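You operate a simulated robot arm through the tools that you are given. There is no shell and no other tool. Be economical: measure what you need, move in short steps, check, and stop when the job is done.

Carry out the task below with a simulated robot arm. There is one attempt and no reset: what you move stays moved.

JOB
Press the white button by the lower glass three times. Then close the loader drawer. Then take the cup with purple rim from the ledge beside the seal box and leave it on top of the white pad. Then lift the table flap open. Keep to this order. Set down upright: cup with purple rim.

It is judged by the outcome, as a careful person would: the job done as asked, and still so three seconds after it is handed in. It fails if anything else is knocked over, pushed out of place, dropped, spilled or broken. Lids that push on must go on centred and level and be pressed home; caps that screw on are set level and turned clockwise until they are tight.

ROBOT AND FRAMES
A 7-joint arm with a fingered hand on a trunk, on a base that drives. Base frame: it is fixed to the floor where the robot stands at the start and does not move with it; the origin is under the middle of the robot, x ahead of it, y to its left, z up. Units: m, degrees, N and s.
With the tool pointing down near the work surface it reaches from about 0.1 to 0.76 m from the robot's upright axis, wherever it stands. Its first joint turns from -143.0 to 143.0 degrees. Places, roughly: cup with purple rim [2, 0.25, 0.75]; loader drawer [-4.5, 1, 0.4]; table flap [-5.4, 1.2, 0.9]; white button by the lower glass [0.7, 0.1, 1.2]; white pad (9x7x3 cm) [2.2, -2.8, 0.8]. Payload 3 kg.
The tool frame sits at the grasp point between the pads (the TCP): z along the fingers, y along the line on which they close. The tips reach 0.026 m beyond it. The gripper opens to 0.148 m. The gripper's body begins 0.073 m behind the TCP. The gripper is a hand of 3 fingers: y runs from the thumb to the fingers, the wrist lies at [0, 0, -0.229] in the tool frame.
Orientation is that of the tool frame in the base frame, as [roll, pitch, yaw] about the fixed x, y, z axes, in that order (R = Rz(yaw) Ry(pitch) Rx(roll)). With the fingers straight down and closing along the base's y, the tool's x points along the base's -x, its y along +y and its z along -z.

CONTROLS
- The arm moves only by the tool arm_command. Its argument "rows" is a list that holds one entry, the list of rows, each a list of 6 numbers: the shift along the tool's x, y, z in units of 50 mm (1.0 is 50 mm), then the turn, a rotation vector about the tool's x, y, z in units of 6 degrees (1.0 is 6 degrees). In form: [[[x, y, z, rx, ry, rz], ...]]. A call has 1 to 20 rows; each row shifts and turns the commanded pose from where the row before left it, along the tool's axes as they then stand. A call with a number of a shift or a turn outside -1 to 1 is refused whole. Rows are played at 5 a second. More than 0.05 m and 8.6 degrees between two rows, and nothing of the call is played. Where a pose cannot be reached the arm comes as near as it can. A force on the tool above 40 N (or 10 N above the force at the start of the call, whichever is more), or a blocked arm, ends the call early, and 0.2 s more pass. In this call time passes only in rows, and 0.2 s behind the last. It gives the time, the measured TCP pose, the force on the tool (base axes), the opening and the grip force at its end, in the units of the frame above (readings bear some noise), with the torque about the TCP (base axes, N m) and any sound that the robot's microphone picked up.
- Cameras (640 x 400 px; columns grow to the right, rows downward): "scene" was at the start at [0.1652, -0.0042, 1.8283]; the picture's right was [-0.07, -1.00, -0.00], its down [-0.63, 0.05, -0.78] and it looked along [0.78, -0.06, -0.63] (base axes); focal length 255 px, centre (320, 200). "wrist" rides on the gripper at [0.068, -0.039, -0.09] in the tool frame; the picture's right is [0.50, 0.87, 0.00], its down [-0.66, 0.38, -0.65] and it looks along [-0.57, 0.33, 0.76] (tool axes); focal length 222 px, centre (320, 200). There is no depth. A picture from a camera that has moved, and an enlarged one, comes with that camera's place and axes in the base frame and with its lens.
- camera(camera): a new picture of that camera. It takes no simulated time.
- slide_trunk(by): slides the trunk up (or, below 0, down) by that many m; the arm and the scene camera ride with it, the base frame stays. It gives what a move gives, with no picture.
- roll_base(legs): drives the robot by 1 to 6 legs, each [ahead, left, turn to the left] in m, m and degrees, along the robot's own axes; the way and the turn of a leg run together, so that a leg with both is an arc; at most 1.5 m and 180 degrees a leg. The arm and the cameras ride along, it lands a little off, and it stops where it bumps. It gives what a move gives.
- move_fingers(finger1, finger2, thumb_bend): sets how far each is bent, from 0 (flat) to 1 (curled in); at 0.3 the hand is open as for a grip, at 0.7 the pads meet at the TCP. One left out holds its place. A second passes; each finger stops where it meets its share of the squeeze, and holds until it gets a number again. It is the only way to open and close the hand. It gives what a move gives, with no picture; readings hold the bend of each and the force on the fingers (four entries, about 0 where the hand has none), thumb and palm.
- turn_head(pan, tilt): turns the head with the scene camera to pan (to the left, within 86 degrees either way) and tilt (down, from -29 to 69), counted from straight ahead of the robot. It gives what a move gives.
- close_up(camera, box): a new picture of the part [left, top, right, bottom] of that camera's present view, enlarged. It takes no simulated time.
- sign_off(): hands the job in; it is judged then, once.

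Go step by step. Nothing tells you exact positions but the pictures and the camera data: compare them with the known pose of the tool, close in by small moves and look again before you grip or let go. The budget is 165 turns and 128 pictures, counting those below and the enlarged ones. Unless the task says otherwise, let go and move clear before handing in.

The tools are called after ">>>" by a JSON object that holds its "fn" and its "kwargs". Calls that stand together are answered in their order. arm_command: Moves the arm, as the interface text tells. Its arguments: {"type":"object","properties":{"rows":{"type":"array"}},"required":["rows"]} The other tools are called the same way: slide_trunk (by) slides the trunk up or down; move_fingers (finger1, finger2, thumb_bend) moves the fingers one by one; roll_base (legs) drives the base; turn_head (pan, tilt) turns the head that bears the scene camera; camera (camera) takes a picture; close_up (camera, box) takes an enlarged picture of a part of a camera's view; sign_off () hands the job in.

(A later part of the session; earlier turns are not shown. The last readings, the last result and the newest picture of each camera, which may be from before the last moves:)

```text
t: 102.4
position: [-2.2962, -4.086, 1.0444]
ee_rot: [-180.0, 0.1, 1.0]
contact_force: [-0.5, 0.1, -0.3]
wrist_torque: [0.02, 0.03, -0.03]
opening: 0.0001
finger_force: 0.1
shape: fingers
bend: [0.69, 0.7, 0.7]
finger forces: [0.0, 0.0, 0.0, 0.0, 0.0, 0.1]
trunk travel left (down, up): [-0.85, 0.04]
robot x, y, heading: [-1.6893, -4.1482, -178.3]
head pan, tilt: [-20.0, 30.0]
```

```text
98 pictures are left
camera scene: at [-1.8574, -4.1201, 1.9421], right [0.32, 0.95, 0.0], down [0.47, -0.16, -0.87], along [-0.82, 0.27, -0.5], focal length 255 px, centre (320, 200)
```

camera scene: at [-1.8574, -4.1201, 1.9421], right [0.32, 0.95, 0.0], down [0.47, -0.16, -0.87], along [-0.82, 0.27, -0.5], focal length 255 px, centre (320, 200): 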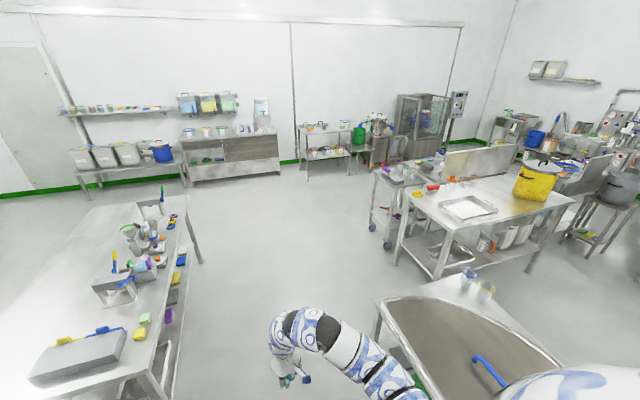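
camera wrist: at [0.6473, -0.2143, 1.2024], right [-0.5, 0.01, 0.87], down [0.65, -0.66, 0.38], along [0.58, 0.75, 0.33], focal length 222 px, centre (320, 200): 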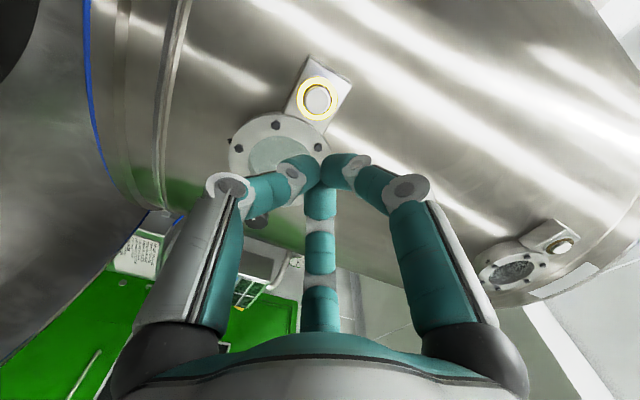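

The way west and then north (around the yellow-bucket table) looks clear at x ≈ -4.9. Driving there.

>>> {"fn": "roll_base", "kwargs": {"legs": [[1.1, 0, -1.5], [1.1, 0, 0], [1.0, 0, 0], [0, 0, -90], [0.9, 0, 0], [0.8, 0, 0]]}}

>>> {"fn": "turn_head", "kwargs": {"pan": 0, "tilt": 30}}

>>> {"fn": "camera", "kwargs": {"camera": "scene"}}

```text
t: 130.1
position: [-4.9518, -1.8964, 1.0439]
ee_rot: [-180.0, 0.1, -88.0]
contact_force: [0.0, 0.2, -0.3]
wrist_torque: [-0.03, 0.0, 0.0]
opening: 0.0001
finger_force: 0.0
shape: fingers
bend: [0.69, 0.7, 0.7]
finger forces: [0.0, 0.1, 0.0, 0.0, 0.0, 0.0]
trunk travel left (down, up): [-0.85, 0.04]
robot x, y, heading: [-5.0033, -2.5007, 92.7]
head pan, tilt: [-20.0, 30.0]
```

```text
t: 130.9
position: [-4.9524, -1.8977, 1.0445]
ee_rot: [-180.0, 0.1, -88.0]
contact_force: [-0.2, 0.6, 0.4]
wrist_torque: [0.03, -0.01, 0.04]
opening: 0.0001
finger_force: 0.1
shape: fingers
bend: [0.69, 0.7, 0.7]
finger forces: [0.0, 0.1, 0.0, 0.0, 0.0, 0.1]
trunk travel left (down, up): [-0.85, 0.04]
robot x, y, heading: [-5.0004, -2.5004, 92.4]
head pan, tilt: [0.0, 30.0]
```

```text
97 pictures are left
camera scene: at [-5.0112, -2.3295, 1.9421], right [1.0, 0.05, 0.0], down [0.02, -0.5, -0.87], along [-0.04, 0.86, -0.5], focal length 255 px, centre (320, 200)
```

scene: 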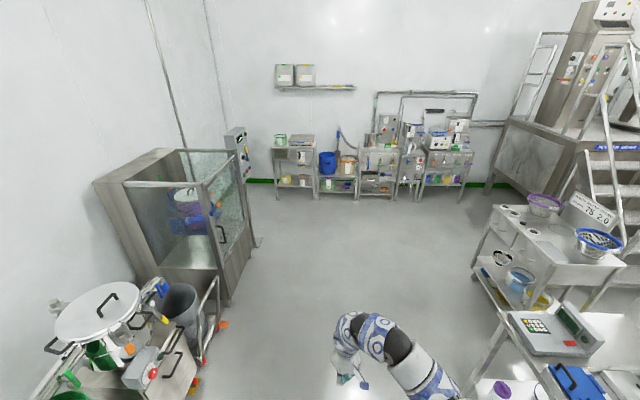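

I see the row of units on the far wall: the flap table around (295,145) and the loader with a lower drawer near (370,180). I'll drive closer.

>>> {"fn": "roll_base", "kwargs": {"legs": [[1.1, -0.15, -2], [1.0, -0.1, 0]]}}

>>> {"fn": "camera", "kwargs": {"camera": "scene"}}

```text
t: 141.5
position: [-4.7032, 0.2275, 1.0439]
ee_rot: [-180.0, 0.0, -90.4]
contact_force: [0.5, -0.6, -0.4]
wrist_torque: [-0.02, 0.01, 0.03]
opening: 0.0002
finger_force: 0.1
shape: fingers
bend: [0.69, 0.7, 0.7]
finger forces: [0.0, 0.0, 0.0, 0.0, 0.0, 0.0]
trunk travel left (down, up): [-0.85, 0.04]
robot x, y, heading: [-4.779, -0.3744, 90.3]
head pan, tilt: [0.0, 30.0]
```

```text
96 pictures are left
camera scene: at [-4.7806, -0.2022, 1.9421], right [1.0, 0.01, 0.0], down [0.0, -0.5, -0.87], along [0.0, 0.87, -0.5], focal length 255 px, centre (320, 200)
```

scene: 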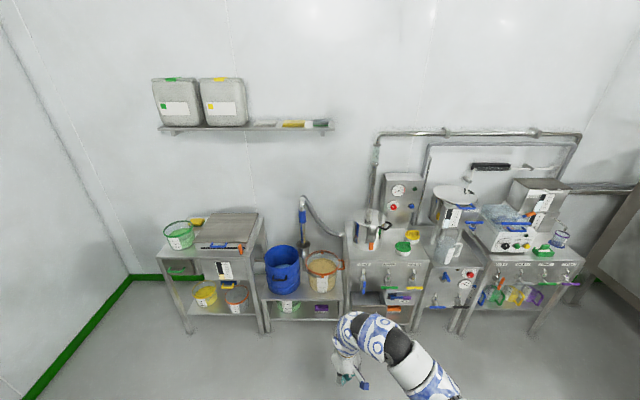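

>>> {"fn": "close_up", "kwargs": {"camera": "scene", "box": [320, 180, 480, 340]}}

>>> {"fn": "close_up", "kwargs": {"camera": "scene", "box": [150, 190, 310, 350]}}

>>> {"fn": "camera", "kwargs": {"camera": "wrist"}}

```text
2.50 times, centred on (400, 260) of scene
camera zoom: at [-4.7806, -0.2022, 1.9421], right [1.0, 0.01, 0.0], down [0.0, -0.5, -0.87], along [0.0, 0.87, -0.5], focal length 638 px, centre (120, 50)
```

zoom: 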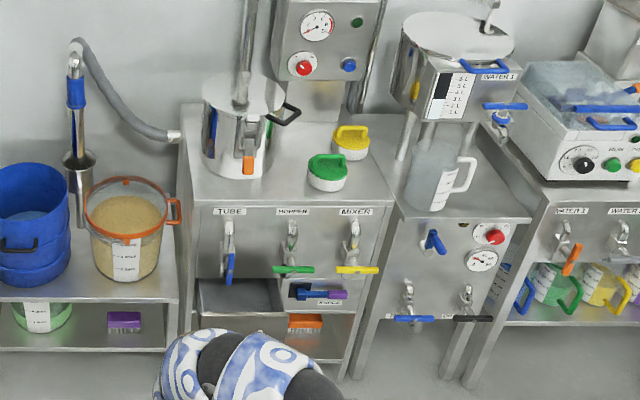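

```text
2.50 times, centred on (230, 270) of scene
camera zoom: at [-4.7806, -0.2022, 1.9421], right [1.0, 0.01, 0.0], down [0.0, -0.5, -0.87], along [0.0, 0.87, -0.5], focal length 638 px, centre (545, 25)
```

zoom: 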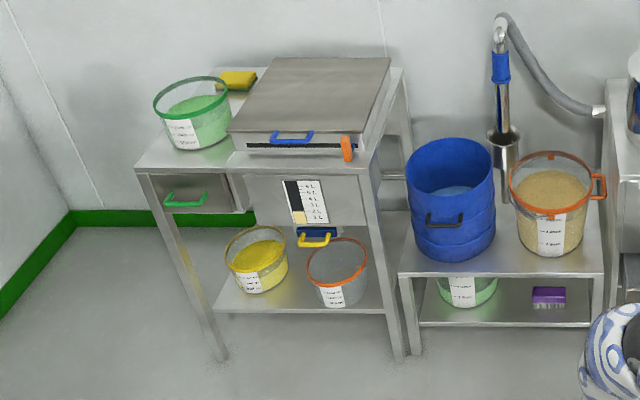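

```text
93 pictures are left
camera wrist: at [-4.6659, 0.1595, 1.1343], right [-0.87, -0.49, 0.0], down [-0.37, 0.66, 0.65], along [-0.32, 0.57, -0.76], focal length 222 px, centre (320, 200)
```

wrist: 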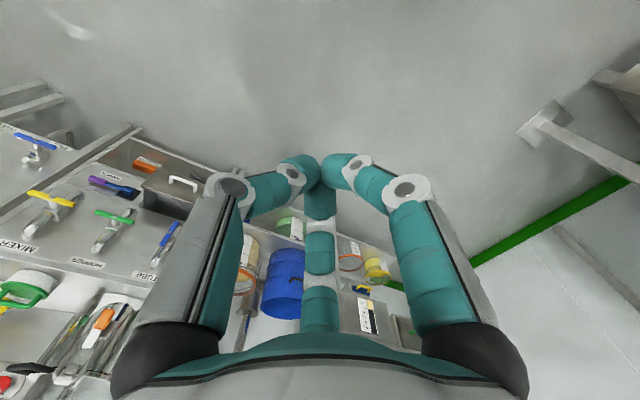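

The open drawer is on the TUBE/HOPPER unit: front panel about x -4.45, y 0.87, z 0.43, with a handle. I'll push it with the fist pointing forward: extend a bit, turn the hand forward at height, then lower the trunk.

>>> {"fn": "arm_command", "kwargs": {"rows": [[[-0.8, 0, 0, 0, 0, 0], [-0.8, 0, 0, 0, 0, 0], [-0.8, 0, 0, 0, 0, 0], [-0.8, 0, 0, 0, 0, 0], [-0.8, 0, 0, 0, 0, 0]]]}}

>>> {"fn": "arm_command", "kwargs": {"rows": [[[0, 0, 0, 0, -1, 0], [0, 0, 0, 0, -1, 0], [0, 0, 0, 0, -1, 0], [0, 0, 0, 0, -1, 0], [0, 0, 0, 0, -1, 0], [0, 0, 0, 0, -1, 0], [0, 0, 0, 0, -1, 0], [0, 0, 0, 0, -1, 0], [0, 0, 0, 0, -1, 0], [0, 0, 0, 0, -1, 0], [0, 0, 0, 0, -1, 0], [0, 0, 0, 0, -1, 0], [0, 0, 0, 0, -1, 0], [0, 0, 0, 0, -1, 0], [0, 0, 0, 0, -1, 0]]]}}

>>> {"fn": "camera", "kwargs": {"camera": "scene"}}

```text
t: 142.7
position: [-4.704, 0.4287, 1.0429]
ee_rot: [179.9, -0.1, -90.4]
contact_force: [0.2, 0.9, -0.7]
wrist_torque: [-0.01, -0.06, 0.0]
opening: 0.0002
finger_force: 0.1
shape: fingers
bend: [0.69, 0.7, 0.7]
finger forces: [0.0, 0.1, 0.0, 0.0, 0.0, 0.1]
trunk travel left (down, up): [-0.85, 0.04]
robot x, y, heading: [-4.7782, -0.372, 90.3]
head pan, tilt: [0.0, 30.0]
```

```text
t: 145.9
position: [-4.702, 0.4271, 1.0429]
ee_rot: [-169.4, 90.0, -79.6]
contact_force: [0.4, -0.2, -0.2]
wrist_torque: [-0.02, 0.0, 0.05]
opening: 0.0003
finger_force: 0.0
shape: fingers
bend: [0.69, 0.7, 0.7]
finger forces: [0.0, 0.1, 0.0, 0.0, 0.0, 0.0]
trunk travel left (down, up): [-0.85, 0.04]
robot x, y, heading: [-4.7788, -0.3762, 90.2]
head pan, tilt: [0.0, 30.0]
```

```text
92 pictures are left
camera scene: at [-4.78, -0.2025, 1.9421], right [1.0, 0.0, 0.0], down [0.0, -0.5, -0.87], along [0.0, 0.87, -0.5], focal length 255 px, centre (320, 200)
```

scene: 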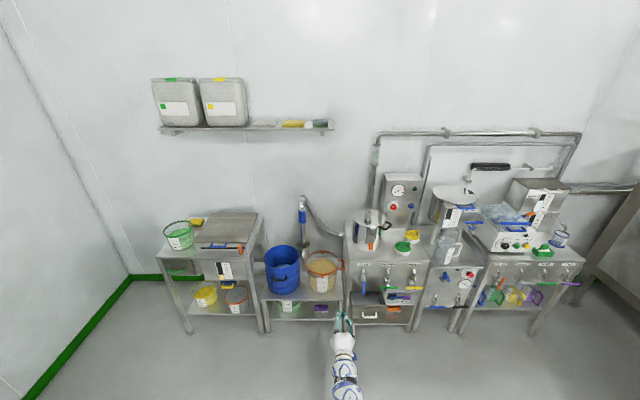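

The hand now points forward, and the drawer's front with a white handle is in view. Zooming in.

>>> {"fn": "close_up", "kwargs": {"camera": "scene", "box": [330, 250, 430, 340]}}

>>> {"fn": "close_up", "kwargs": {"camera": "scene", "box": [150, 200, 280, 300]}}

>>> {"fn": "camera", "kwargs": {"camera": "wrist"}}

```text
4.44 times, centred on (380, 295) of scene
camera zoom: at [-4.78, -0.2025, 1.9421], right [1.0, 0.0, 0.0], down [0.0, -0.5, -0.87], along [0.0, 0.87, -0.5], focal length 1135 px, centre (53, -222)
```

zoom: 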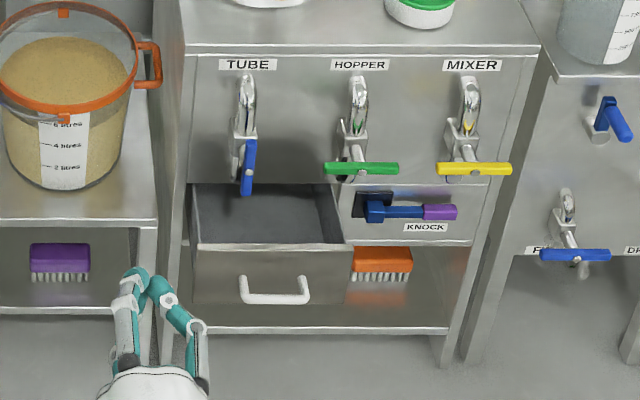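

```text
4.00 times, centred on (215, 250) of scene
camera zoom: at [-4.78, -0.2025, 1.9421], right [1.0, 0.0, 0.0], down [0.0, -0.5, -0.87], along [0.0, 0.87, -0.5], focal length 1021 px, centre (740, 0)
```

zoom: 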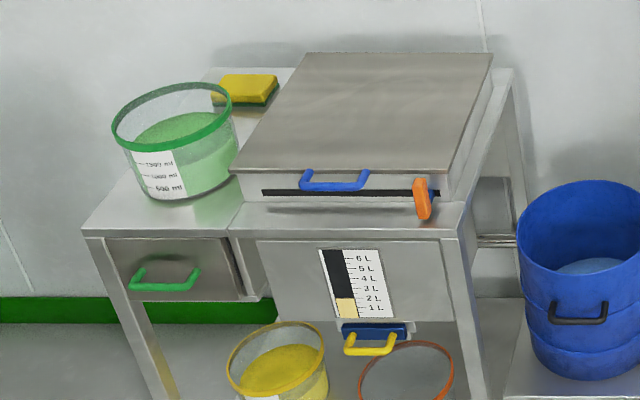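

```text
89 pictures are left
camera wrist: at [-4.6645, 0.336, 0.9755], right [-0.87, 0.0, -0.5], down [-0.38, -0.65, 0.66], along [-0.32, 0.76, 0.57], focal length 222 px, centre (320, 200)
```

wrist: 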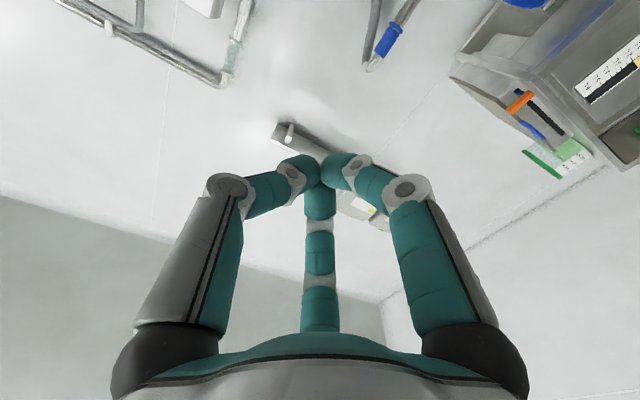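

Drawer panel estimated at x -4.57..-4.33, z 0.36..0.49, front at y ≈ 0.92. Lowering the trunk and lining the robot up.

>>> {"fn": "slide_trunk", "kwargs": {"by": -0.61}}

>>> {"fn": "roll_base", "kwargs": {"legs": [[0, -0.25, 0], [0.33, 0, 0]]}}

>>> {"fn": "turn_head", "kwargs": {"pan": 0, "tilt": 35}}

>>> {"fn": "camera", "kwargs": {"camera": "scene"}}

>>> {"fn": "camera", "kwargs": {"camera": "wrist"}}

```text
refused: -0.61 is not a number from -0.4 to 0.4
```

```text
t: 149.6
position: [-4.445, 0.7649, 1.0424]
ee_rot: [-152.6, 89.9, -63.1]
contact_force: [0.3, -0.2, -0.5]
wrist_torque: [0.02, 0.03, -0.03]
opening: 0.0
finger_force: 0.1
shape: fingers
bend: [0.69, 0.7, 0.7]
finger forces: [0.1, 0.1, 0.0, 0.0, 0.0, 0.0]
trunk travel left (down, up): [-0.85, 0.04]
robot x, y, heading: [-4.5263, -0.0375, 90.0]
head pan, tilt: [0.0, 30.0]
```

```text
t: 150.2
position: [-4.4443, 0.7643, 1.0441]
ee_rot: [-80.6, 90.0, 8.7]
contact_force: [0.5, 1.0, 0.5]
wrist_torque: [0.0, 0.05, 0.0]
opening: 0.0
finger_force: 0.0
shape: fingers
bend: [0.69, 0.7, 0.7]
finger forces: [0.0, 0.0, 0.1, 0.1, 0.0, 0.0]
trunk travel left (down, up): [-0.85, 0.04]
robot x, y, heading: [-4.5251, -0.0362, 90.1]
head pan, tilt: [0.0, 35.0]
```

```text
88 pictures are left
camera scene: at [-4.5268, 0.1324, 1.9344], right [1.0, 0.0, 0.0], down [0.0, -0.57, -0.82], along [0.0, 0.82, -0.57], focal length 255 px, centre (320, 200)
```

scene: 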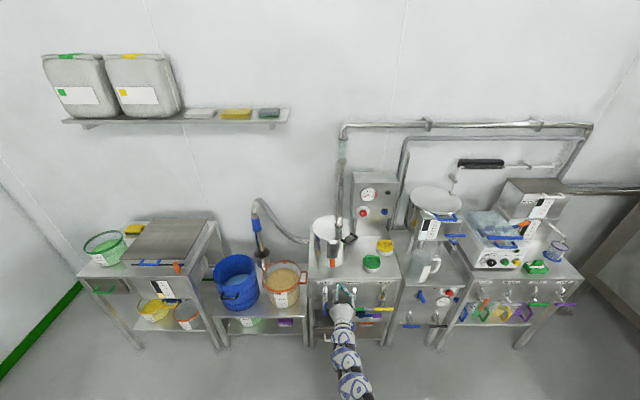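

```text
87 pictures are left
camera wrist: at [-4.4082, 0.6734, 0.9764], right [-0.87, 0.01, -0.5], down [-0.39, -0.65, 0.66], along [-0.32, 0.76, 0.57], focal length 222 px, centre (320, 200)
```

wrist: 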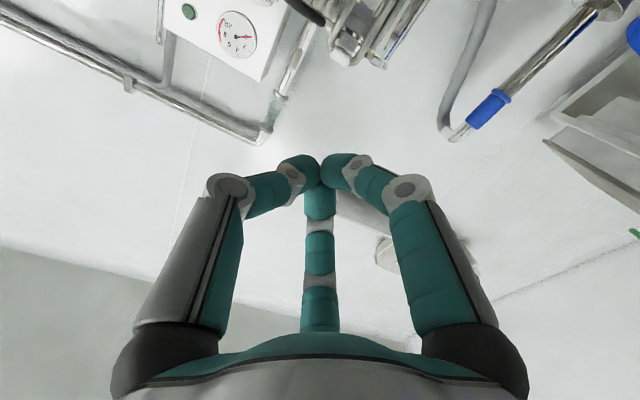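

The trunk call was refused (limit 0.4), so the hand is still high. I'll back off 12 cm, lower in two steps, and look.

>>> {"fn": "roll_base", "kwargs": {"legs": [[-0.12, 0, 0]]}}

>>> {"fn": "slide_trunk", "kwargs": {"by": -0.4}}

>>> {"fn": "slide_trunk", "kwargs": {"by": -0.21}}

>>> {"fn": "camera", "kwargs": {"camera": "scene"}}

>>> {"fn": "camera", "kwargs": {"camera": "wrist"}}

```text
t: 151.5
position: [-4.4448, 0.6416, 1.0449]
ee_rot: [-22.5, 89.8, 66.8]
contact_force: [-0.6, -0.3, 1.7]
wrist_torque: [-0.05, 0.0, -0.04]
opening: 0.0
finger_force: 0.1
shape: fingers
bend: [0.69, 0.7, 0.7]
finger forces: [0.0, 0.1, 0.0, 0.0, 0.0, 0.0]
trunk travel left (down, up): [-0.85, 0.04]
robot x, y, heading: [-4.5264, -0.159, 90.1]
head pan, tilt: [0.0, 35.0]
```

```text
t: 155.3
position: [-4.4446, 0.6438, 0.6446]
ee_rot: [-116.5, 90.0, -27.1]
contact_force: [-0.7, 0.0, -1.1]
wrist_torque: [-0.02, 0.01, 0.01]
opening: 0.0001
finger_force: 0.2
shape: fingers
bend: [0.69, 0.7, 0.7]
finger forces: [0.1, 0.0, 0.1, 0.1, 0.0, 0.1]
trunk travel left (down, up): [-0.45, 0.44]
robot x, y, heading: [-4.5259, -0.1594, 90.0]
head pan, tilt: [0.0, 35.0]
```

```text
t: 157.5
position: [-4.4444, 0.6428, 0.4344]
ee_rot: [67.7, 89.9, 156.9]
contact_force: [0.2, 0.0, 0.5]
wrist_torque: [0.01, -0.02, -0.03]
opening: 0.0002
finger_force: 0.1
shape: fingers
bend: [0.69, 0.7, 0.7]
finger forces: [0.0, 0.0, 0.0, 0.0, 0.0, 0.0]
trunk travel left (down, up): [-0.24, 0.65]
robot x, y, heading: [-4.5267, -0.1582, 90.0]
head pan, tilt: [0.0, 35.0]
```

```text
86 pictures are left
camera scene: at [-4.5267, 0.0108, 1.3244], right [1.0, 0.0, 0.0], down [0.0, -0.57, -0.82], along [0.0, 0.82, -0.57], focal length 255 px, centre (320, 200)
```

scene: 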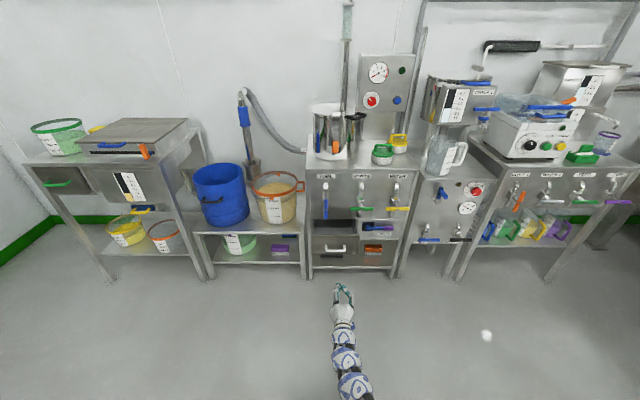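

```text
85 pictures are left
camera wrist: at [-4.4081, 0.5516, 0.3663], right [-0.87, 0.01, -0.5], down [-0.39, -0.65, 0.66], along [-0.32, 0.76, 0.57], focal length 222 px, centre (320, 200)
```

wrist: 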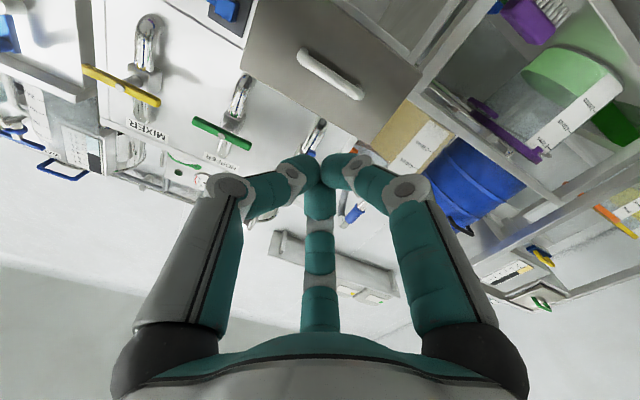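

Handle is at about (-4.455, 0.89, 0.418), panel z 0.33–0.48. I'll raise 2 cm to push on the panel above the handle, drive up 15 cm, then advance by arm.

>>> {"fn": "roll_base", "kwargs": {"legs": [[0.16, 0, 0]]}}

>>> {"fn": "arm_command", "kwargs": {"rows": [[[-0.4, 0, 0, 0, 0, 0], [0, 0, 0.3, 0, 0, 0], [0, 0, 0.3, 0, 0, 0], [0, 0, 0.3, 0, 0, 0]]]}}

>>> {"fn": "camera", "kwargs": {"camera": "wrist"}}

>>> {"fn": "close_up", "kwargs": {"camera": "scene", "box": [260, 150, 440, 330]}}

```text
t: 159.0
position: [-4.4438, 0.8022, 0.4344]
ee_rot: [-85.9, 89.9, 3.3]
contact_force: [-0.3, -0.4, -0.8]
wrist_torque: [-0.01, 0.01, 0.0]
opening: 0.0
finger_force: 0.1
shape: fingers
bend: [0.69, 0.7, 0.7]
finger forces: [0.0, 0.0, 0.0, 0.0, 0.0, 0.0]
trunk travel left (down, up): [-0.24, 0.65]
robot x, y, heading: [-4.5271, 0.0016, 89.8]
head pan, tilt: [0.0, 35.0]
```

```text
t: 160.0
position: [-4.4427, 0.8482, 0.4539]
ee_rot: [-73.0, 90.0, 16.3]
contact_force: [0.1, 0.3, -0.2]
wrist_torque: [-0.01, -0.02, -0.02]
opening: 0.0003
finger_force: 0.1
shape: fingers
bend: [0.69, 0.7, 0.7]
finger forces: [0.0, 0.1, 0.1, 0.0, 0.0, 0.0]
trunk travel left (down, up): [-0.24, 0.65]
robot x, y, heading: [-4.5282, 0.0046, 89.9]
head pan, tilt: [0.0, 35.0]
```

```text
84 pictures are left
camera wrist: at [-4.4059, 0.7563, 0.3868], right [-0.87, 0.01, -0.5], down [-0.39, -0.65, 0.66], along [-0.32, 0.76, 0.57], focal length 222 px, centre (320, 200)
```

wrist: 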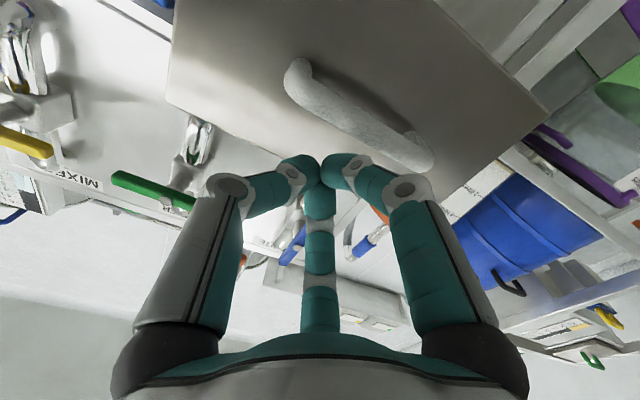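

```text
2.22 times, centred on (350, 240) of scene
camera zoom: at [-4.5264, 0.1708, 1.3243], right [1.0, 0.0, 0.0], down [0.0, -0.57, -0.82], along [0.0, 0.82, -0.57], focal length 567 px, centre (253, 111)
```

zoom: 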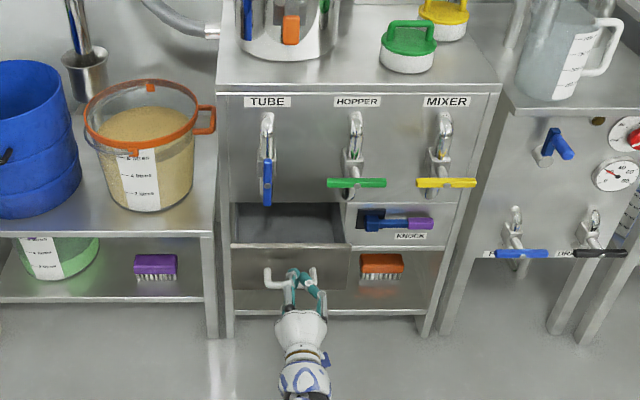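

The fingertips are just in front of the drawer panel. Pushing forward in small steps until it closes.

>>> {"fn": "arm_command", "kwargs": {"rows": [[[0, 0, 0.25, 0, 0, 0], [0, 0, 0.25, 0, 0, 0], [0, 0, 0.25, 0, 0, 0], [0, 0, 0.25, 0, 0, 0], [0, 0, 0.25, 0, 0, 0], [0, 0, 0.25, 0, 0, 0], [0, 0, 0.25, 0, 0, 0], [0, 0, 0.25, 0, 0, 0]]]}}

>>> {"fn": "camera", "kwargs": {"camera": "wrist"}}

>>> {"fn": "close_up", "kwargs": {"camera": "scene", "box": [260, 150, 440, 330]}}

```text
t: 161.8
position: [-4.442, 0.9472, 0.4539]
ee_rot: [-2.0, 89.9, 87.5]
contact_force: [-0.1, -0.1, 0.0]
wrist_torque: [-0.02, -0.01, -0.04]
opening: 0.0001
finger_force: 0.1
shape: fingers
bend: [0.7, 0.69, 0.7]
finger forces: [0.6, 0.1, 0.1, 0.0, 0.1, 0.0]
trunk travel left (down, up): [-0.24, 0.65]
robot x, y, heading: [-4.529, 0.0015, 89.8]
head pan, tilt: [0.0, 35.0]
```

```text
82 pictures are left
camera wrist: at [-4.4055, 0.8565, 0.3861], right [-0.87, 0.01, -0.5], down [-0.39, -0.65, 0.66], along [-0.32, 0.76, 0.57], focal length 222 px, centre (320, 200)
```

wrist: 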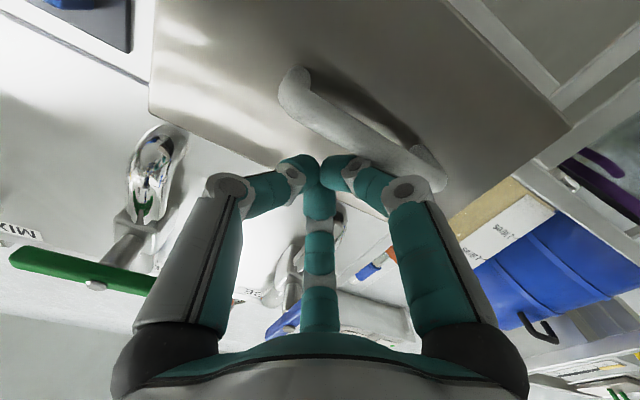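

```text
2.22 times, centred on (350, 240) of scene
camera zoom: at [-4.5265, 0.1708, 1.3243], right [1.0, 0.0, 0.0], down [0.0, -0.57, -0.82], along [0.0, 0.82, -0.57], focal length 567 px, centre (253, 111)
```

zoom: 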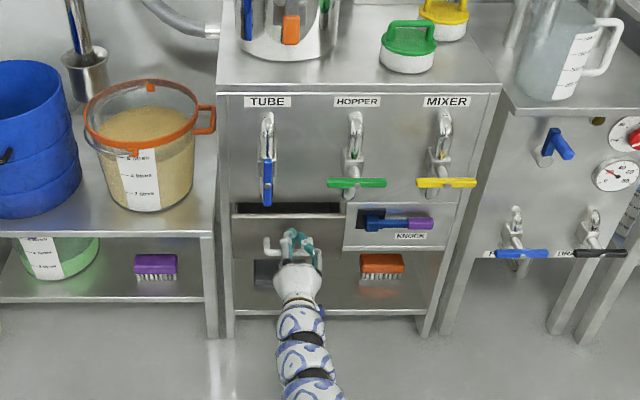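

The drawer slides in easily and is nearly closed. Continuing gently.

>>> {"fn": "arm_command", "kwargs": {"rows": [[[0, 0, 0.2, 0, 0, 0], [0, 0, 0.2, 0, 0, 0], [0, 0, 0.2, 0, 0, 0], [0, 0, 0.2, 0, 0, 0], [0, 0, 0.2, 0, 0, 0], [0, 0, 0.2, 0, 0, 0]]]}}

>>> {"fn": "close_up", "kwargs": {"camera": "scene", "box": [260, 150, 440, 330]}}

```text
t: 163.2
position: [-4.4432, 1.0055, 0.4573]
ee_rot: [-23.0, 89.8, 66.3]
contact_force: [-0.2, -23.6, 17.3]
wrist_torque: [-0.31, 0.28, 0.35]
opening: 0.0001
finger_force: 19.6
shape: fingers
bend: [0.7, 0.67, 0.7]
finger forces: [19.1, 20.7, 0.0, 0.0, 0.1, 0.1]
trunk travel left (down, up): [-0.24, 0.65]
robot x, y, heading: [-4.5246, 0.0005, 89.9]
head pan, tilt: [0.0, 35.0]
stopped in row 6: the force on the tool passed its limit at 46 N (the readings are from after the stop); the commanded pose is now the measured one
```

```text
2.22 times, centred on (350, 240) of scene
camera zoom: at [-4.5266, 0.1677, 1.325], right [1.0, 0.0, 0.0], down [0.0, -0.57, -0.82], along [0.0, 0.82, -0.57], focal length 567 px, centre (253, 111)
```

zoom: 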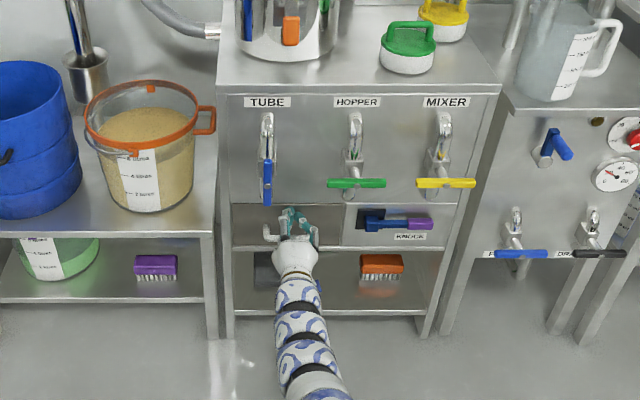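

The drawer stopped hard and looks flush. I'll back the hand out and verify.

>>> {"fn": "arm_command", "kwargs": {"rows": [[[0, 0, -0.2, 0, 0, 0], [0, 0, -0.5, 0, 0, 0], [0, 0, -0.8, 0, 0, 0], [0, 0, -0.8, 0, 0, 0], [0, 0, -0.8, 0, 0, 0]]]}}

>>> {"fn": "roll_base", "kwargs": {"legs": [[-0.25, 0, 0]]}}

>>> {"fn": "close_up", "kwargs": {"camera": "scene", "box": [260, 150, 440, 330]}}

>>> {"fn": "camera", "kwargs": {"camera": "wrist"}}

```text
t: 164.4
position: [-4.4435, 0.8491, 0.4521]
ee_rot: [-121.0, 89.9, -31.8]
contact_force: [-0.1, 0.4, 0.6]
wrist_torque: [0.01, -0.01, 0.01]
opening: 0.0
finger_force: 0.0
shape: fingers
bend: [0.7, 0.69, 0.7]
finger forces: [0.0, 0.0, 0.1, 0.0, 0.0, 0.0]
trunk travel left (down, up): [-0.24, 0.65]
robot x, y, heading: [-4.527, 0.0006, 90.2]
head pan, tilt: [0.0, 35.0]
```

```text
t: 166.2
position: [-4.4473, 0.597, 0.4526]
ee_rot: [-124.0, 89.8, -34.4]
contact_force: [0.0, -0.1, 0.6]
wrist_torque: [0.04, 0.02, -0.02]
opening: 0.0003
finger_force: 0.0
shape: fingers
bend: [0.7, 0.69, 0.7]
finger forces: [0.1, 0.1, 0.0, 0.0, 0.1, 0.1]
trunk travel left (down, up): [-0.24, 0.65]
robot x, y, heading: [-4.5241, -0.2571, 90.2]
head pan, tilt: [0.0, 35.0]
```

```text
2.22 times, centred on (350, 240) of scene
camera zoom: at [-4.5267, -0.0828, 1.3243], right [1.0, 0.0, 0.0], down [0.0, -0.57, -0.82], along [0.0, 0.82, -0.57], focal length 567 px, centre (253, 111)
```

zoom: 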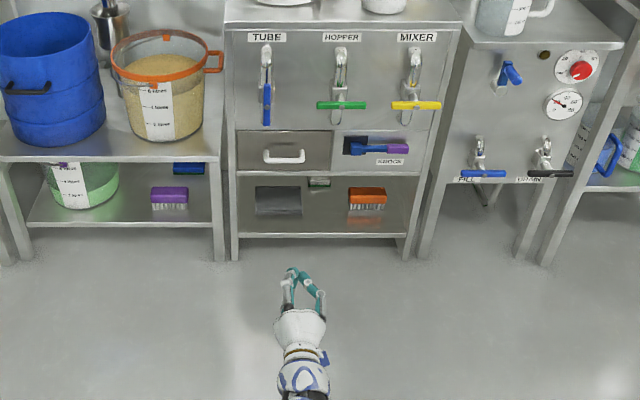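

```text
78 pictures are left
camera wrist: at [-4.41, 0.5054, 0.3859], right [-0.87, 0.01, -0.5], down [-0.38, -0.65, 0.66], along [-0.32, 0.76, 0.57], focal length 222 px, centre (320, 200)
```

wrist: 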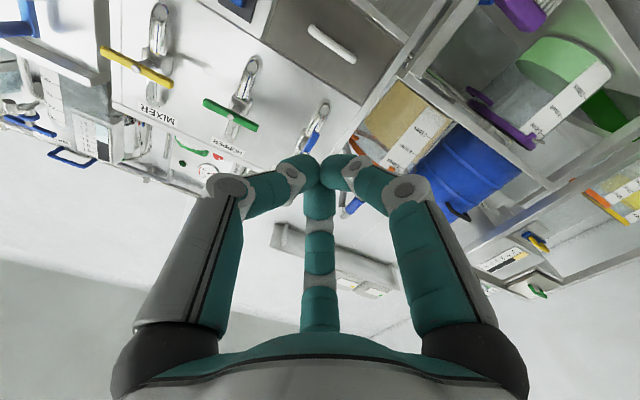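

The drawer is fully closed and flush. Next the cup at [2, 0.25]; I'll raise the trunk and tuck the hand down, then retrace the route.

>>> {"fn": "slide_trunk", "kwargs": {"by": 0.4}}

>>> {"fn": "slide_trunk", "kwargs": {"by": 0.2}}

>>> {"fn": "arm_command", "kwargs": {"rows": [[[0, 0, 0, 0, 1, 0], [0, 0, 0, 0, 1, 0], [0, 0, 0, 0, 1, 0], [0, 0, 0, 0, 1, 0], [0, 0, 0, 0, 1, 0], [0, 0, 0, 0, 1, 0], [0, 0, 0, 0, 1, 0], [0, 0, 0, 0, 1, 0], [0, 0, 0, 0, 1, 0], [0, 0, 0, 0, 1, 0], [0, 0, 0, 0, 1, 0], [0, 0, 0, 0, 1, 0], [0, 0, 0, 0, 1, 0], [0, 0, 0, 0, 1, 0], [0, 0, 0, 0, 1, 0]]]}}

>>> {"fn": "arm_command", "kwargs": {"rows": [[[0.6, 0, 0, 0, 0, 0], [0.6, 0, 0, 0, 0, 0], [0.6, 0, 0, 0, 0, 0], [0.6, 0, 0, 0, 0, 0], [0.6, 0, 0, 0, 0, 0], [0.6, 0, 0, 0, 0, 0], [0.6, 0, 0, 0, 0, 0], [0.6, 0, 0, 0, 0, 0], [0.6, 0, 0, 0, 0, 0], [0.6, 0, 0, 0, 0, 0]]]}}

>>> {"fn": "roll_base", "kwargs": {"legs": [[-0.9, 0.2, 0], [-0.9, 0.2, 0], [-1.0, 0, 0], [-1.1, 0, 0], [0, 0, -90]]}}

>>> {"fn": "turn_head", "kwargs": {"pan": 0, "tilt": 30}}

>>> {"fn": "camera", "kwargs": {"camera": "scene"}}

```text
t: 170.1
position: [-4.4473, 0.5958, 0.8523]
ee_rot: [-120.9, 89.9, -31.3]
contact_force: [0.5, -0.3, 0.9]
wrist_torque: [-0.02, -0.03, 0.0]
opening: 0.0
finger_force: 0.2
shape: fingers
bend: [0.7, 0.69, 0.7]
finger forces: [0.0, 0.1, 0.1, 0.0, 0.1, 0.0]
trunk travel left (down, up): [-0.64, 0.25]
robot x, y, heading: [-4.5207, -0.2554, 90.2]
head pan, tilt: [0.0, 35.0]
```

```text
t: 172.2
position: [-4.4475, 0.5966, 1.0545]
ee_rot: [-118.3, 89.8, -29.0]
contact_force: [0.4, 0.6, 0.5]
wrist_torque: [-0.01, 0.05, 0.01]
opening: 0.0
finger_force: 0.1
shape: fingers
bend: [0.7, 0.69, 0.7]
finger forces: [0.1, 0.1, 0.0, 0.1, 0.0, 0.0]
trunk travel left (down, up): [-0.84, 0.05]
robot x, y, heading: [-4.5269, -0.2521, 90.3]
head pan, tilt: [0.0, 35.0]
```

```text
t: 175.4
position: [-4.4478, 0.5967, 1.0534]
ee_rot: [180.0, -0.3, -90.4]
contact_force: [0.4, 0.4, -0.2]
wrist_torque: [0.0, -0.01, -0.01]
opening: 0.0001
finger_force: 0.0
shape: fingers
bend: [0.7, 0.69, 0.7]
finger forces: [0.0, 0.0, 0.0, 0.1, 0.0, 0.0]
trunk travel left (down, up): [-0.84, 0.05]
robot x, y, heading: [-4.5295, -0.2553, 90.1]
head pan, tilt: [0.0, 35.0]
```

```text
t: 177.6
position: [-4.4473, 0.2977, 1.0542]
ee_rot: [-179.9, 0.0, -90.5]
contact_force: [-0.2, 0.3, -0.4]
wrist_torque: [0.0, 0.04, 0.03]
opening: 0.0
finger_force: 0.0
shape: fingers
bend: [0.7, 0.69, 0.7]
finger forces: [0.0, 0.0, 0.0, 0.0, 0.0, 0.1]
trunk travel left (down, up): [-0.84, 0.05]
robot x, y, heading: [-4.5259, -0.2539, 90.1]
head pan, tilt: [0.0, 35.0]
```

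```text
t: 200.8
position: [-4.3437, -4.23, 1.0537]
ee_rot: [-179.9, 0.0, 179.5]
contact_force: [-0.2, -0.4, 0.0]
wrist_torque: [0.01, -0.01, -0.01]
opening: 0.0001
finger_force: 0.0
shape: fingers
bend: [0.7, 0.69, 0.7]
finger forces: [0.0, 0.0, 0.1, 0.0, 0.1, 0.1]
trunk travel left (down, up): [-0.84, 0.05]
robot x, y, heading: [-4.8919, -4.1525, -0.1]
head pan, tilt: [0.0, 35.0]
```

```text
t: 201.4
position: [-4.3444, -4.2289, 1.0539]
ee_rot: [-179.9, 0.0, 179.5]
contact_force: [0.6, 0.1, 0.0]
wrist_torque: [0.01, -0.01, 0.0]
opening: 0.0
finger_force: 0.0
shape: fingers
bend: [0.7, 0.69, 0.7]
finger forces: [0.0, 0.0, 0.0, 0.0, 0.1, 0.0]
trunk travel left (down, up): [-0.84, 0.05]
robot x, y, heading: [-4.893, -4.1443, 0.1]
head pan, tilt: [0.0, 30.0]
```

```text
77 pictures are left
camera scene: at [-4.7252, -4.1472, 1.9321], right [0.0, -1.0, 0.0], down [-0.5, 0.0, -0.87], along [0.87, 0.0, -0.5], focal length 255 px, centre (320, 200)
```

scene: 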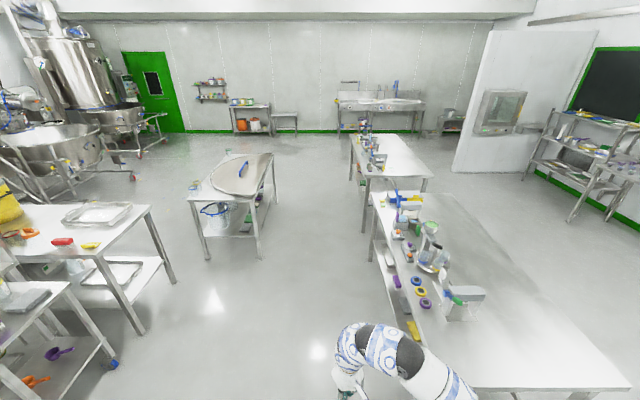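

The lab tables are to the right, so I'll keep to y ≈ -4.0, pass the tub table, and then cut diagonally toward (1.2, -1.6).

>>> {"fn": "roll_base", "kwargs": {"legs": [[1.1, 0.16, 0], [1.1, 0, 0], [1.1, 0, 0], [1.1, 0, 0], [1.0, 1.1, 0], [0.5, 1.2, 0]]}}

>>> {"fn": "turn_head", "kwargs": {"pan": 20, "tilt": 25}}

>>> {"fn": "camera", "kwargs": {"camera": "scene"}}

>>> {"fn": "turn_head", "kwargs": {"pan": -45, "tilt": 25}}

>>> {"fn": "camera", "kwargs": {"camera": "scene"}}

```text
t: 235.8
position: [1.5078, -1.7596, 1.0532]
ee_rot: [-179.8, 0.0, -179.2]
contact_force: [0.2, -0.9, -1.0]
wrist_torque: [0.01, 0.01, -0.01]
opening: 0.0
finger_force: 0.1
shape: fingers
bend: [0.7, 0.69, 0.7]
finger forces: [0.0, 0.0, 0.0, 0.0, 0.1, 0.1]
trunk travel left (down, up): [-0.84, 0.05]
robot x, y, heading: [0.9534, -1.6967, 1.3]
head pan, tilt: [0.0, 30.0]
```

```text
t: 236.7
position: [1.5068, -1.7589, 1.0545]
ee_rot: [-179.9, 0.1, -179.1]
contact_force: [-0.2, 0.4, -0.7]
wrist_torque: [-0.03, -0.01, -0.02]
opening: 0.0002
finger_force: 0.0
shape: fingers
bend: [0.7, 0.69, 0.7]
finger forces: [0.0, 0.1, 0.0, 0.1, 0.0, 0.0]
trunk travel left (down, up): [-0.84, 0.05]
robot x, y, heading: [0.9542, -1.6947, 1.5]
head pan, tilt: [20.0, 25.0]
```

```text
76 pictures are left
camera scene: at [1.1185, -1.6564, 1.9401], right [0.37, -0.93, 0.0], down [-0.39, -0.15, -0.91], along [0.84, 0.33, -0.42], focal length 255 px, centre (320, 200)
```

scene: 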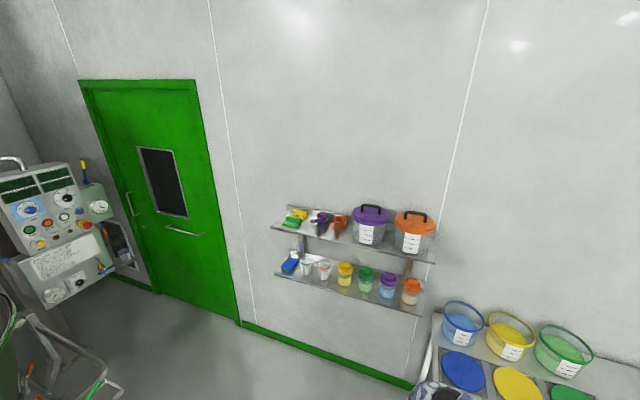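

```text
t: 238.0
position: [1.5067, -1.7597, 1.0542]
ee_rot: [-179.9, 0.0, -179.1]
contact_force: [0.3, 0.4, -0.7]
wrist_torque: [0.01, 0.01, 0.01]
opening: 0.0
finger_force: 0.0
shape: fingers
bend: [0.7, 0.69, 0.7]
finger forces: [0.0, 0.0, 0.0, 0.0, 0.1, 0.0]
trunk travel left (down, up): [-0.84, 0.05]
robot x, y, heading: [0.9532, -1.6951, 1.5]
head pan, tilt: [-45.0, 25.0]
```

```text
75 pictures are left
camera scene: at [1.0996, -1.7535, 1.9401], right [-0.69, -0.73, 0.0], down [-0.31, 0.29, -0.91], along [0.66, -0.62, -0.42], focal length 255 px, centre (320, 200)
```

scene: 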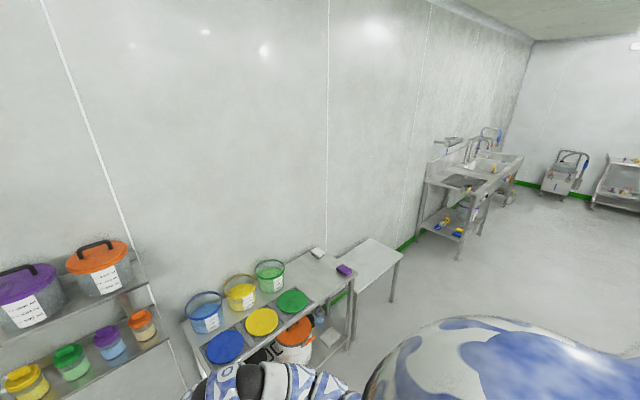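

The white pad is on the lid table near (2.23, -2.8). The cup should be near pixel (122,255), beside the control box; zooming in.

>>> {"fn": "turn_head", "kwargs": {"pan": 55, "tilt": 30}}

>>> {"fn": "camera", "kwargs": {"camera": "scene"}}

>>> {"fn": "close_up", "kwargs": {"camera": "scene", "box": [240, 120, 400, 280]}}

```text
t: 239.8
position: [1.507, -1.7592, 1.0542]
ee_rot: [-179.9, 0.0, -179.1]
contact_force: [0.7, 0.1, -0.6]
wrist_torque: [-0.03, 0.0, 0.02]
opening: 0.0
finger_force: 0.1
shape: fingers
bend: [0.7, 0.69, 0.7]
finger forces: [0.0, 0.0, 0.1, 0.0, 0.0, 0.0]
trunk travel left (down, up): [-0.84, 0.05]
robot x, y, heading: [0.9533, -1.6928, 1.4]
head pan, tilt: [55.0, 30.0]
```

```text
74 pictures are left
camera scene: at [1.0827, -1.6147, 1.9322], right [0.83, -0.55, 0.0], down [-0.28, -0.42, -0.87], along [0.48, 0.72, -0.5], focal length 255 px, centre (320, 200)
```

scene: 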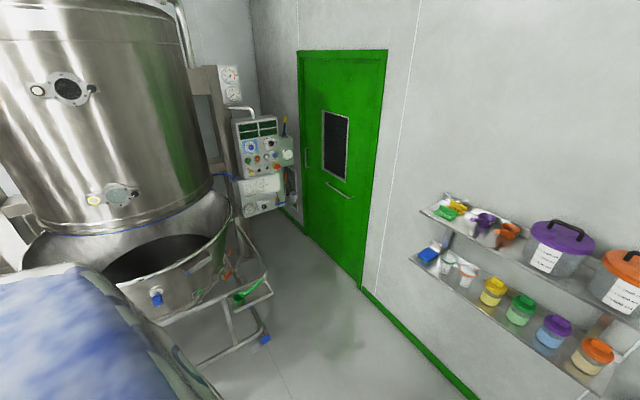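

```text
2.50 times, centred on (320, 200) of scene
camera zoom: at [1.0827, -1.6147, 1.9322], right [0.83, -0.55, 0.0], down [-0.28, -0.42, -0.87], along [0.48, 0.72, -0.5], focal length 638 px, centre (320, 200)
```

zoom: 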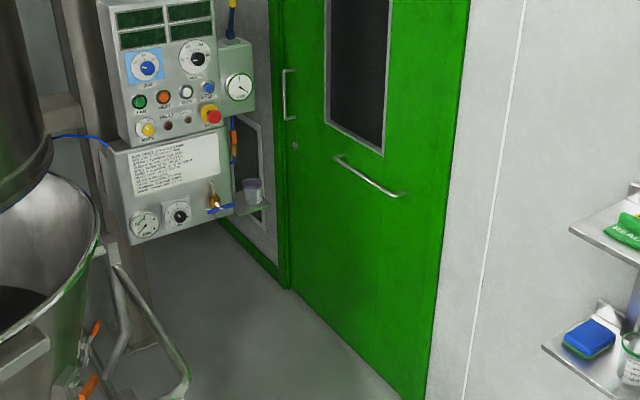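

The cup sits on a small ledge right of the control box at about (2.0, 0.25, 0.78). I'll turn to face +y and drive toward the gap between the bowl cart and the wall.

>>> {"fn": "roll_base", "kwargs": {"legs": [[0, 0, 88.5], [0.5, 0, 0], [0.4, -0.82, 0]]}}

>>> {"fn": "turn_head", "kwargs": {"pan": 0, "tilt": 35}}

>>> {"fn": "camera", "kwargs": {"camera": "scene"}}

>>> {"fn": "camera", "kwargs": {"camera": "wrist"}}

```text
t: 250.9
position: [1.8459, -0.2397, 1.0538]
ee_rot: [-179.9, 0.0, -90.9]
contact_force: [0.3, 0.2, -0.9]
wrist_torque: [0.0, -0.03, -0.03]
opening: 0.0001
finger_force: 0.0
shape: fingers
bend: [0.7, 0.69, 0.7]
finger forces: [0.0, 0.0, 0.1, 0.0, 0.1, 0.1]
trunk travel left (down, up): [-0.84, 0.05]
robot x, y, heading: [1.7589, -0.7913, 89.8]
head pan, tilt: [55.0, 30.0]
```

```text
t: 252.1
position: [1.8451, -0.2408, 1.0541]
ee_rot: [-179.9, -0.1, -90.9]
contact_force: [1.2, 0.7, -0.4]
wrist_torque: [0.01, -0.02, 0.0]
opening: 0.0
finger_force: 0.0
shape: fingers
bend: [0.7, 0.69, 0.7]
finger forces: [0.0, 0.0, 0.0, 0.0, 0.1, 0.1]
trunk travel left (down, up): [-0.84, 0.05]
robot x, y, heading: [1.7614, -0.7895, 89.7]
head pan, tilt: [0.0, 35.0]
```

```text
72 pictures are left
camera scene: at [1.7645, -0.6216, 1.9244], right [1.0, 0.0, 0.0], down [0.0, -0.57, -0.82], along [0.0, 0.82, -0.57], focal length 255 px, centre (320, 200)
```

scene: 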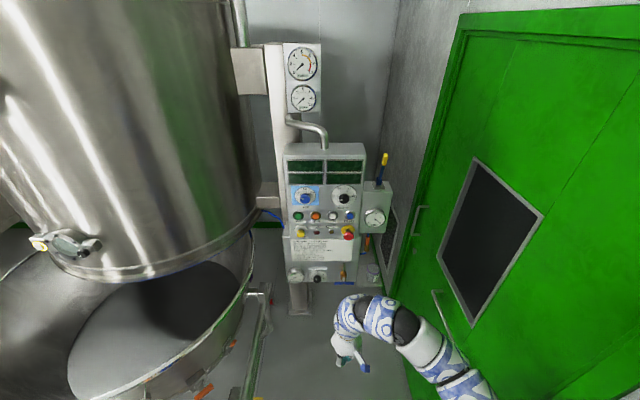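

```text
71 pictures are left
camera wrist: at [1.8818, -0.3094, 1.144], right [-0.87, -0.49, 0.0], down [-0.37, 0.66, 0.65], along [-0.32, 0.57, -0.76], focal length 222 px, centre (320, 200)
```

wrist: 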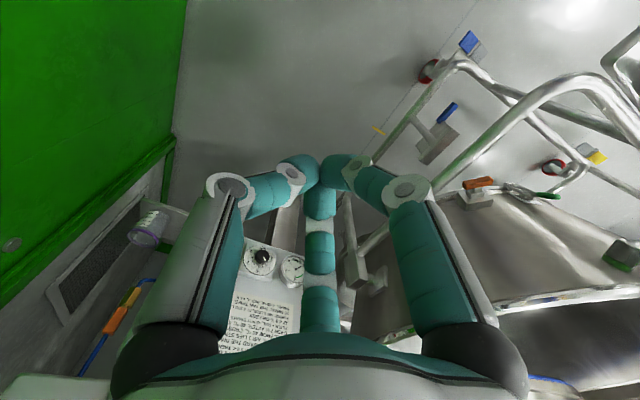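

>>> {"fn": "close_up", "kwargs": {"camera": "scene", "box": [330, 200, 430, 300]}}

>>> {"fn": "close_up", "kwargs": {"camera": "wrist", "box": [80, 160, 240, 320]}}

```text
4.00 times, centred on (380, 250) of scene
camera zoom: at [1.7645, -0.6216, 1.9244], right [1.0, 0.0, 0.0], down [0.0, -0.57, -0.82], along [0.0, 0.82, -0.57], focal length 1021 px, centre (80, 0)
```

zoom: 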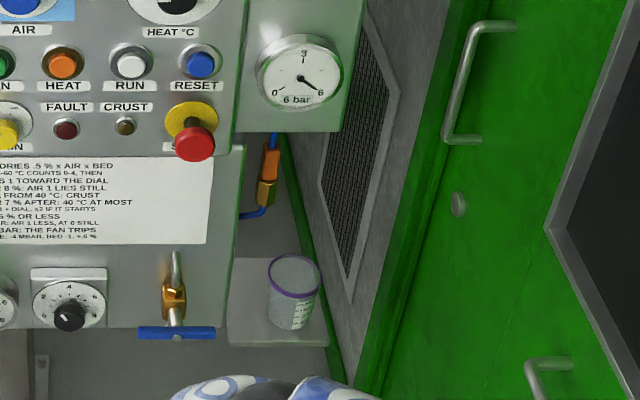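

```text
2.50 times, centred on (160, 240) of wrist
camera zoom: at [1.8818, -0.3094, 1.144], right [-0.87, -0.49, 0.0], down [-0.37, 0.66, 0.65], along [-0.32, 0.57, -0.76], focal length 555 px, centre (720, 100)
```

zoom: 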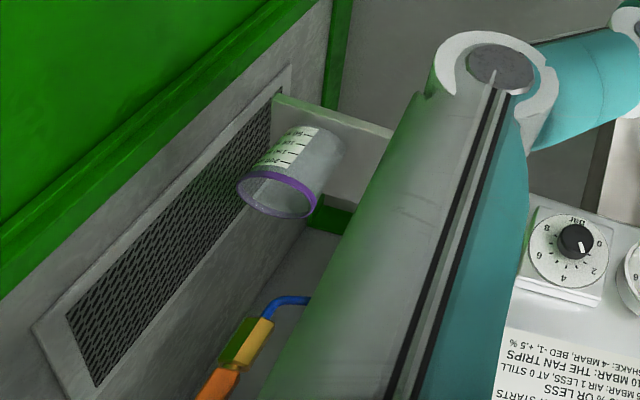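

Triangulating: cup rim centre ≈ (2.085, 0.39, 0.72), ledge ≈ 0.62, wall at x ≈ 2.3 so there's room. I'll open the hand, lower the trunk part way, shift right and drive closer with the cup still 30 cm ahead.

>>> {"fn": "slide_trunk", "kwargs": {"by": -0.18}}

>>> {"fn": "move_fingers", "kwargs": {"finger1": 0.3, "finger2": 0.3, "thumb_bend": 0.3}}

>>> {"fn": "arm_command", "kwargs": {"rows": [[[0, -0.65, 0, 0, 0, 0], [0, -0.65, 0, 0, 0, 0], [0, -0.65, 0, 0, 0, 0], [0, -0.65, 0, 0, 0, 0]]]}}

>>> {"fn": "roll_base", "kwargs": {"legs": [[0, -0.11, 0], [0.3, 0, 0]]}}

>>> {"fn": "camera", "kwargs": {"camera": "scene"}}

>>> {"fn": "camera", "kwargs": {"camera": "wrist"}}

```text
t: 254.1
position: [1.8459, -0.2399, 0.8732]
ee_rot: [-179.9, 0.0, -90.8]
contact_force: [0.6, 0.5, 0.1]
wrist_torque: [-0.03, -0.05, -0.01]
opening: 0.0
finger_force: 0.1
shape: fingers
bend: [0.7, 0.69, 0.7]
finger forces: [0.0, 0.0, 0.1, 0.0, 0.0, 0.0]
trunk travel left (down, up): [-0.66, 0.23]
robot x, y, heading: [1.7666, -0.7943, 89.8]
head pan, tilt: [0.0, 35.0]
```

```text
t: 255.1
position: [1.844, -0.2406, 0.8732]
ee_rot: [-179.9, 0.0, -90.8]
contact_force: [-0.2, -0.9, -0.2]
wrist_torque: [0.01, 0.0, -0.02]
opening: 0.1268
finger_force: 0.0
shape: fingers
bend: [0.3, 0.3, 0.3]
finger forces: [0.1, 0.0, 0.0, 0.1, 0.1, 0.1]
trunk travel left (down, up): [-0.66, 0.23]
robot x, y, heading: [1.7666, -0.7904, 90.0]
head pan, tilt: [0.0, 35.0]
```

```text
t: 256.1
position: [1.9756, -0.2446, 0.8731]
ee_rot: [-179.8, -0.1, -90.7]
contact_force: [0.3, -0.2, 0.1]
wrist_torque: [0.02, 0.0, 0.02]
opening: 0.1264
finger_force: 0.1
shape: fingers
bend: [0.3, 0.3, 0.3]
finger forces: [0.1, 0.0, 0.0, 0.0, 0.0, 0.1]
trunk travel left (down, up): [-0.66, 0.23]
robot x, y, heading: [1.7624, -0.7949, 89.6]
head pan, tilt: [0.0, 35.0]
```

```text
t: 257.5
position: [2.0753, -0.2452, 0.8737]
ee_rot: [180.0, 0.0, -90.3]
contact_force: [0.1, -0.8, -0.2]
wrist_torque: [0.0, -0.01, 0.0]
opening: 0.1267
finger_force: 0.1
shape: fingers
bend: [0.3, 0.3, 0.3]
finger forces: [0.0, 0.0, 0.0, 0.1, 0.1, 0.0]
trunk travel left (down, up): [-0.66, 0.23]
robot x, y, heading: [1.8682, -0.7919, 90.2]
head pan, tilt: [0.0, 35.0]
stopped in leg 1: the robot was blocked; the commanded pose is now the measured one
```

```text
68 pictures are left
camera scene: at [1.8655, -0.6245, 1.7448], right [1.0, 0.0, 0.0], down [0.0, -0.57, -0.82], along [0.0, 0.82, -0.57], focal length 255 px, centre (320, 200)
```

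scene: 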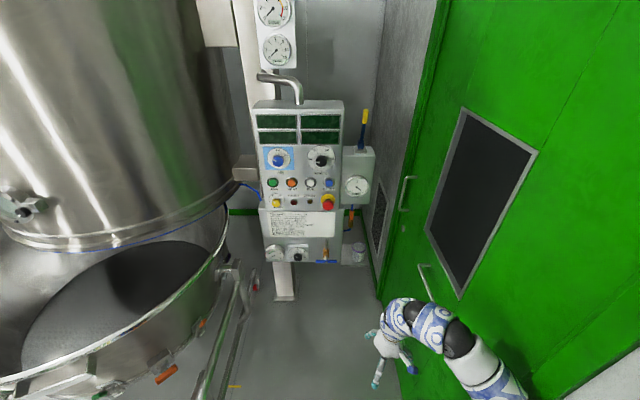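

```text
67 pictures are left
camera wrist: at [2.1118, -0.3149, 0.9648], right [-0.87, -0.5, 0.0], down [-0.38, 0.66, 0.65], along [-0.32, 0.57, -0.76], focal length 222 px, centre (320, 200)
```

wrist: 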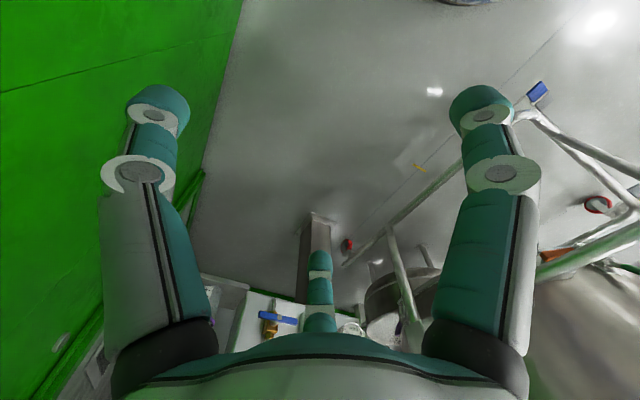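

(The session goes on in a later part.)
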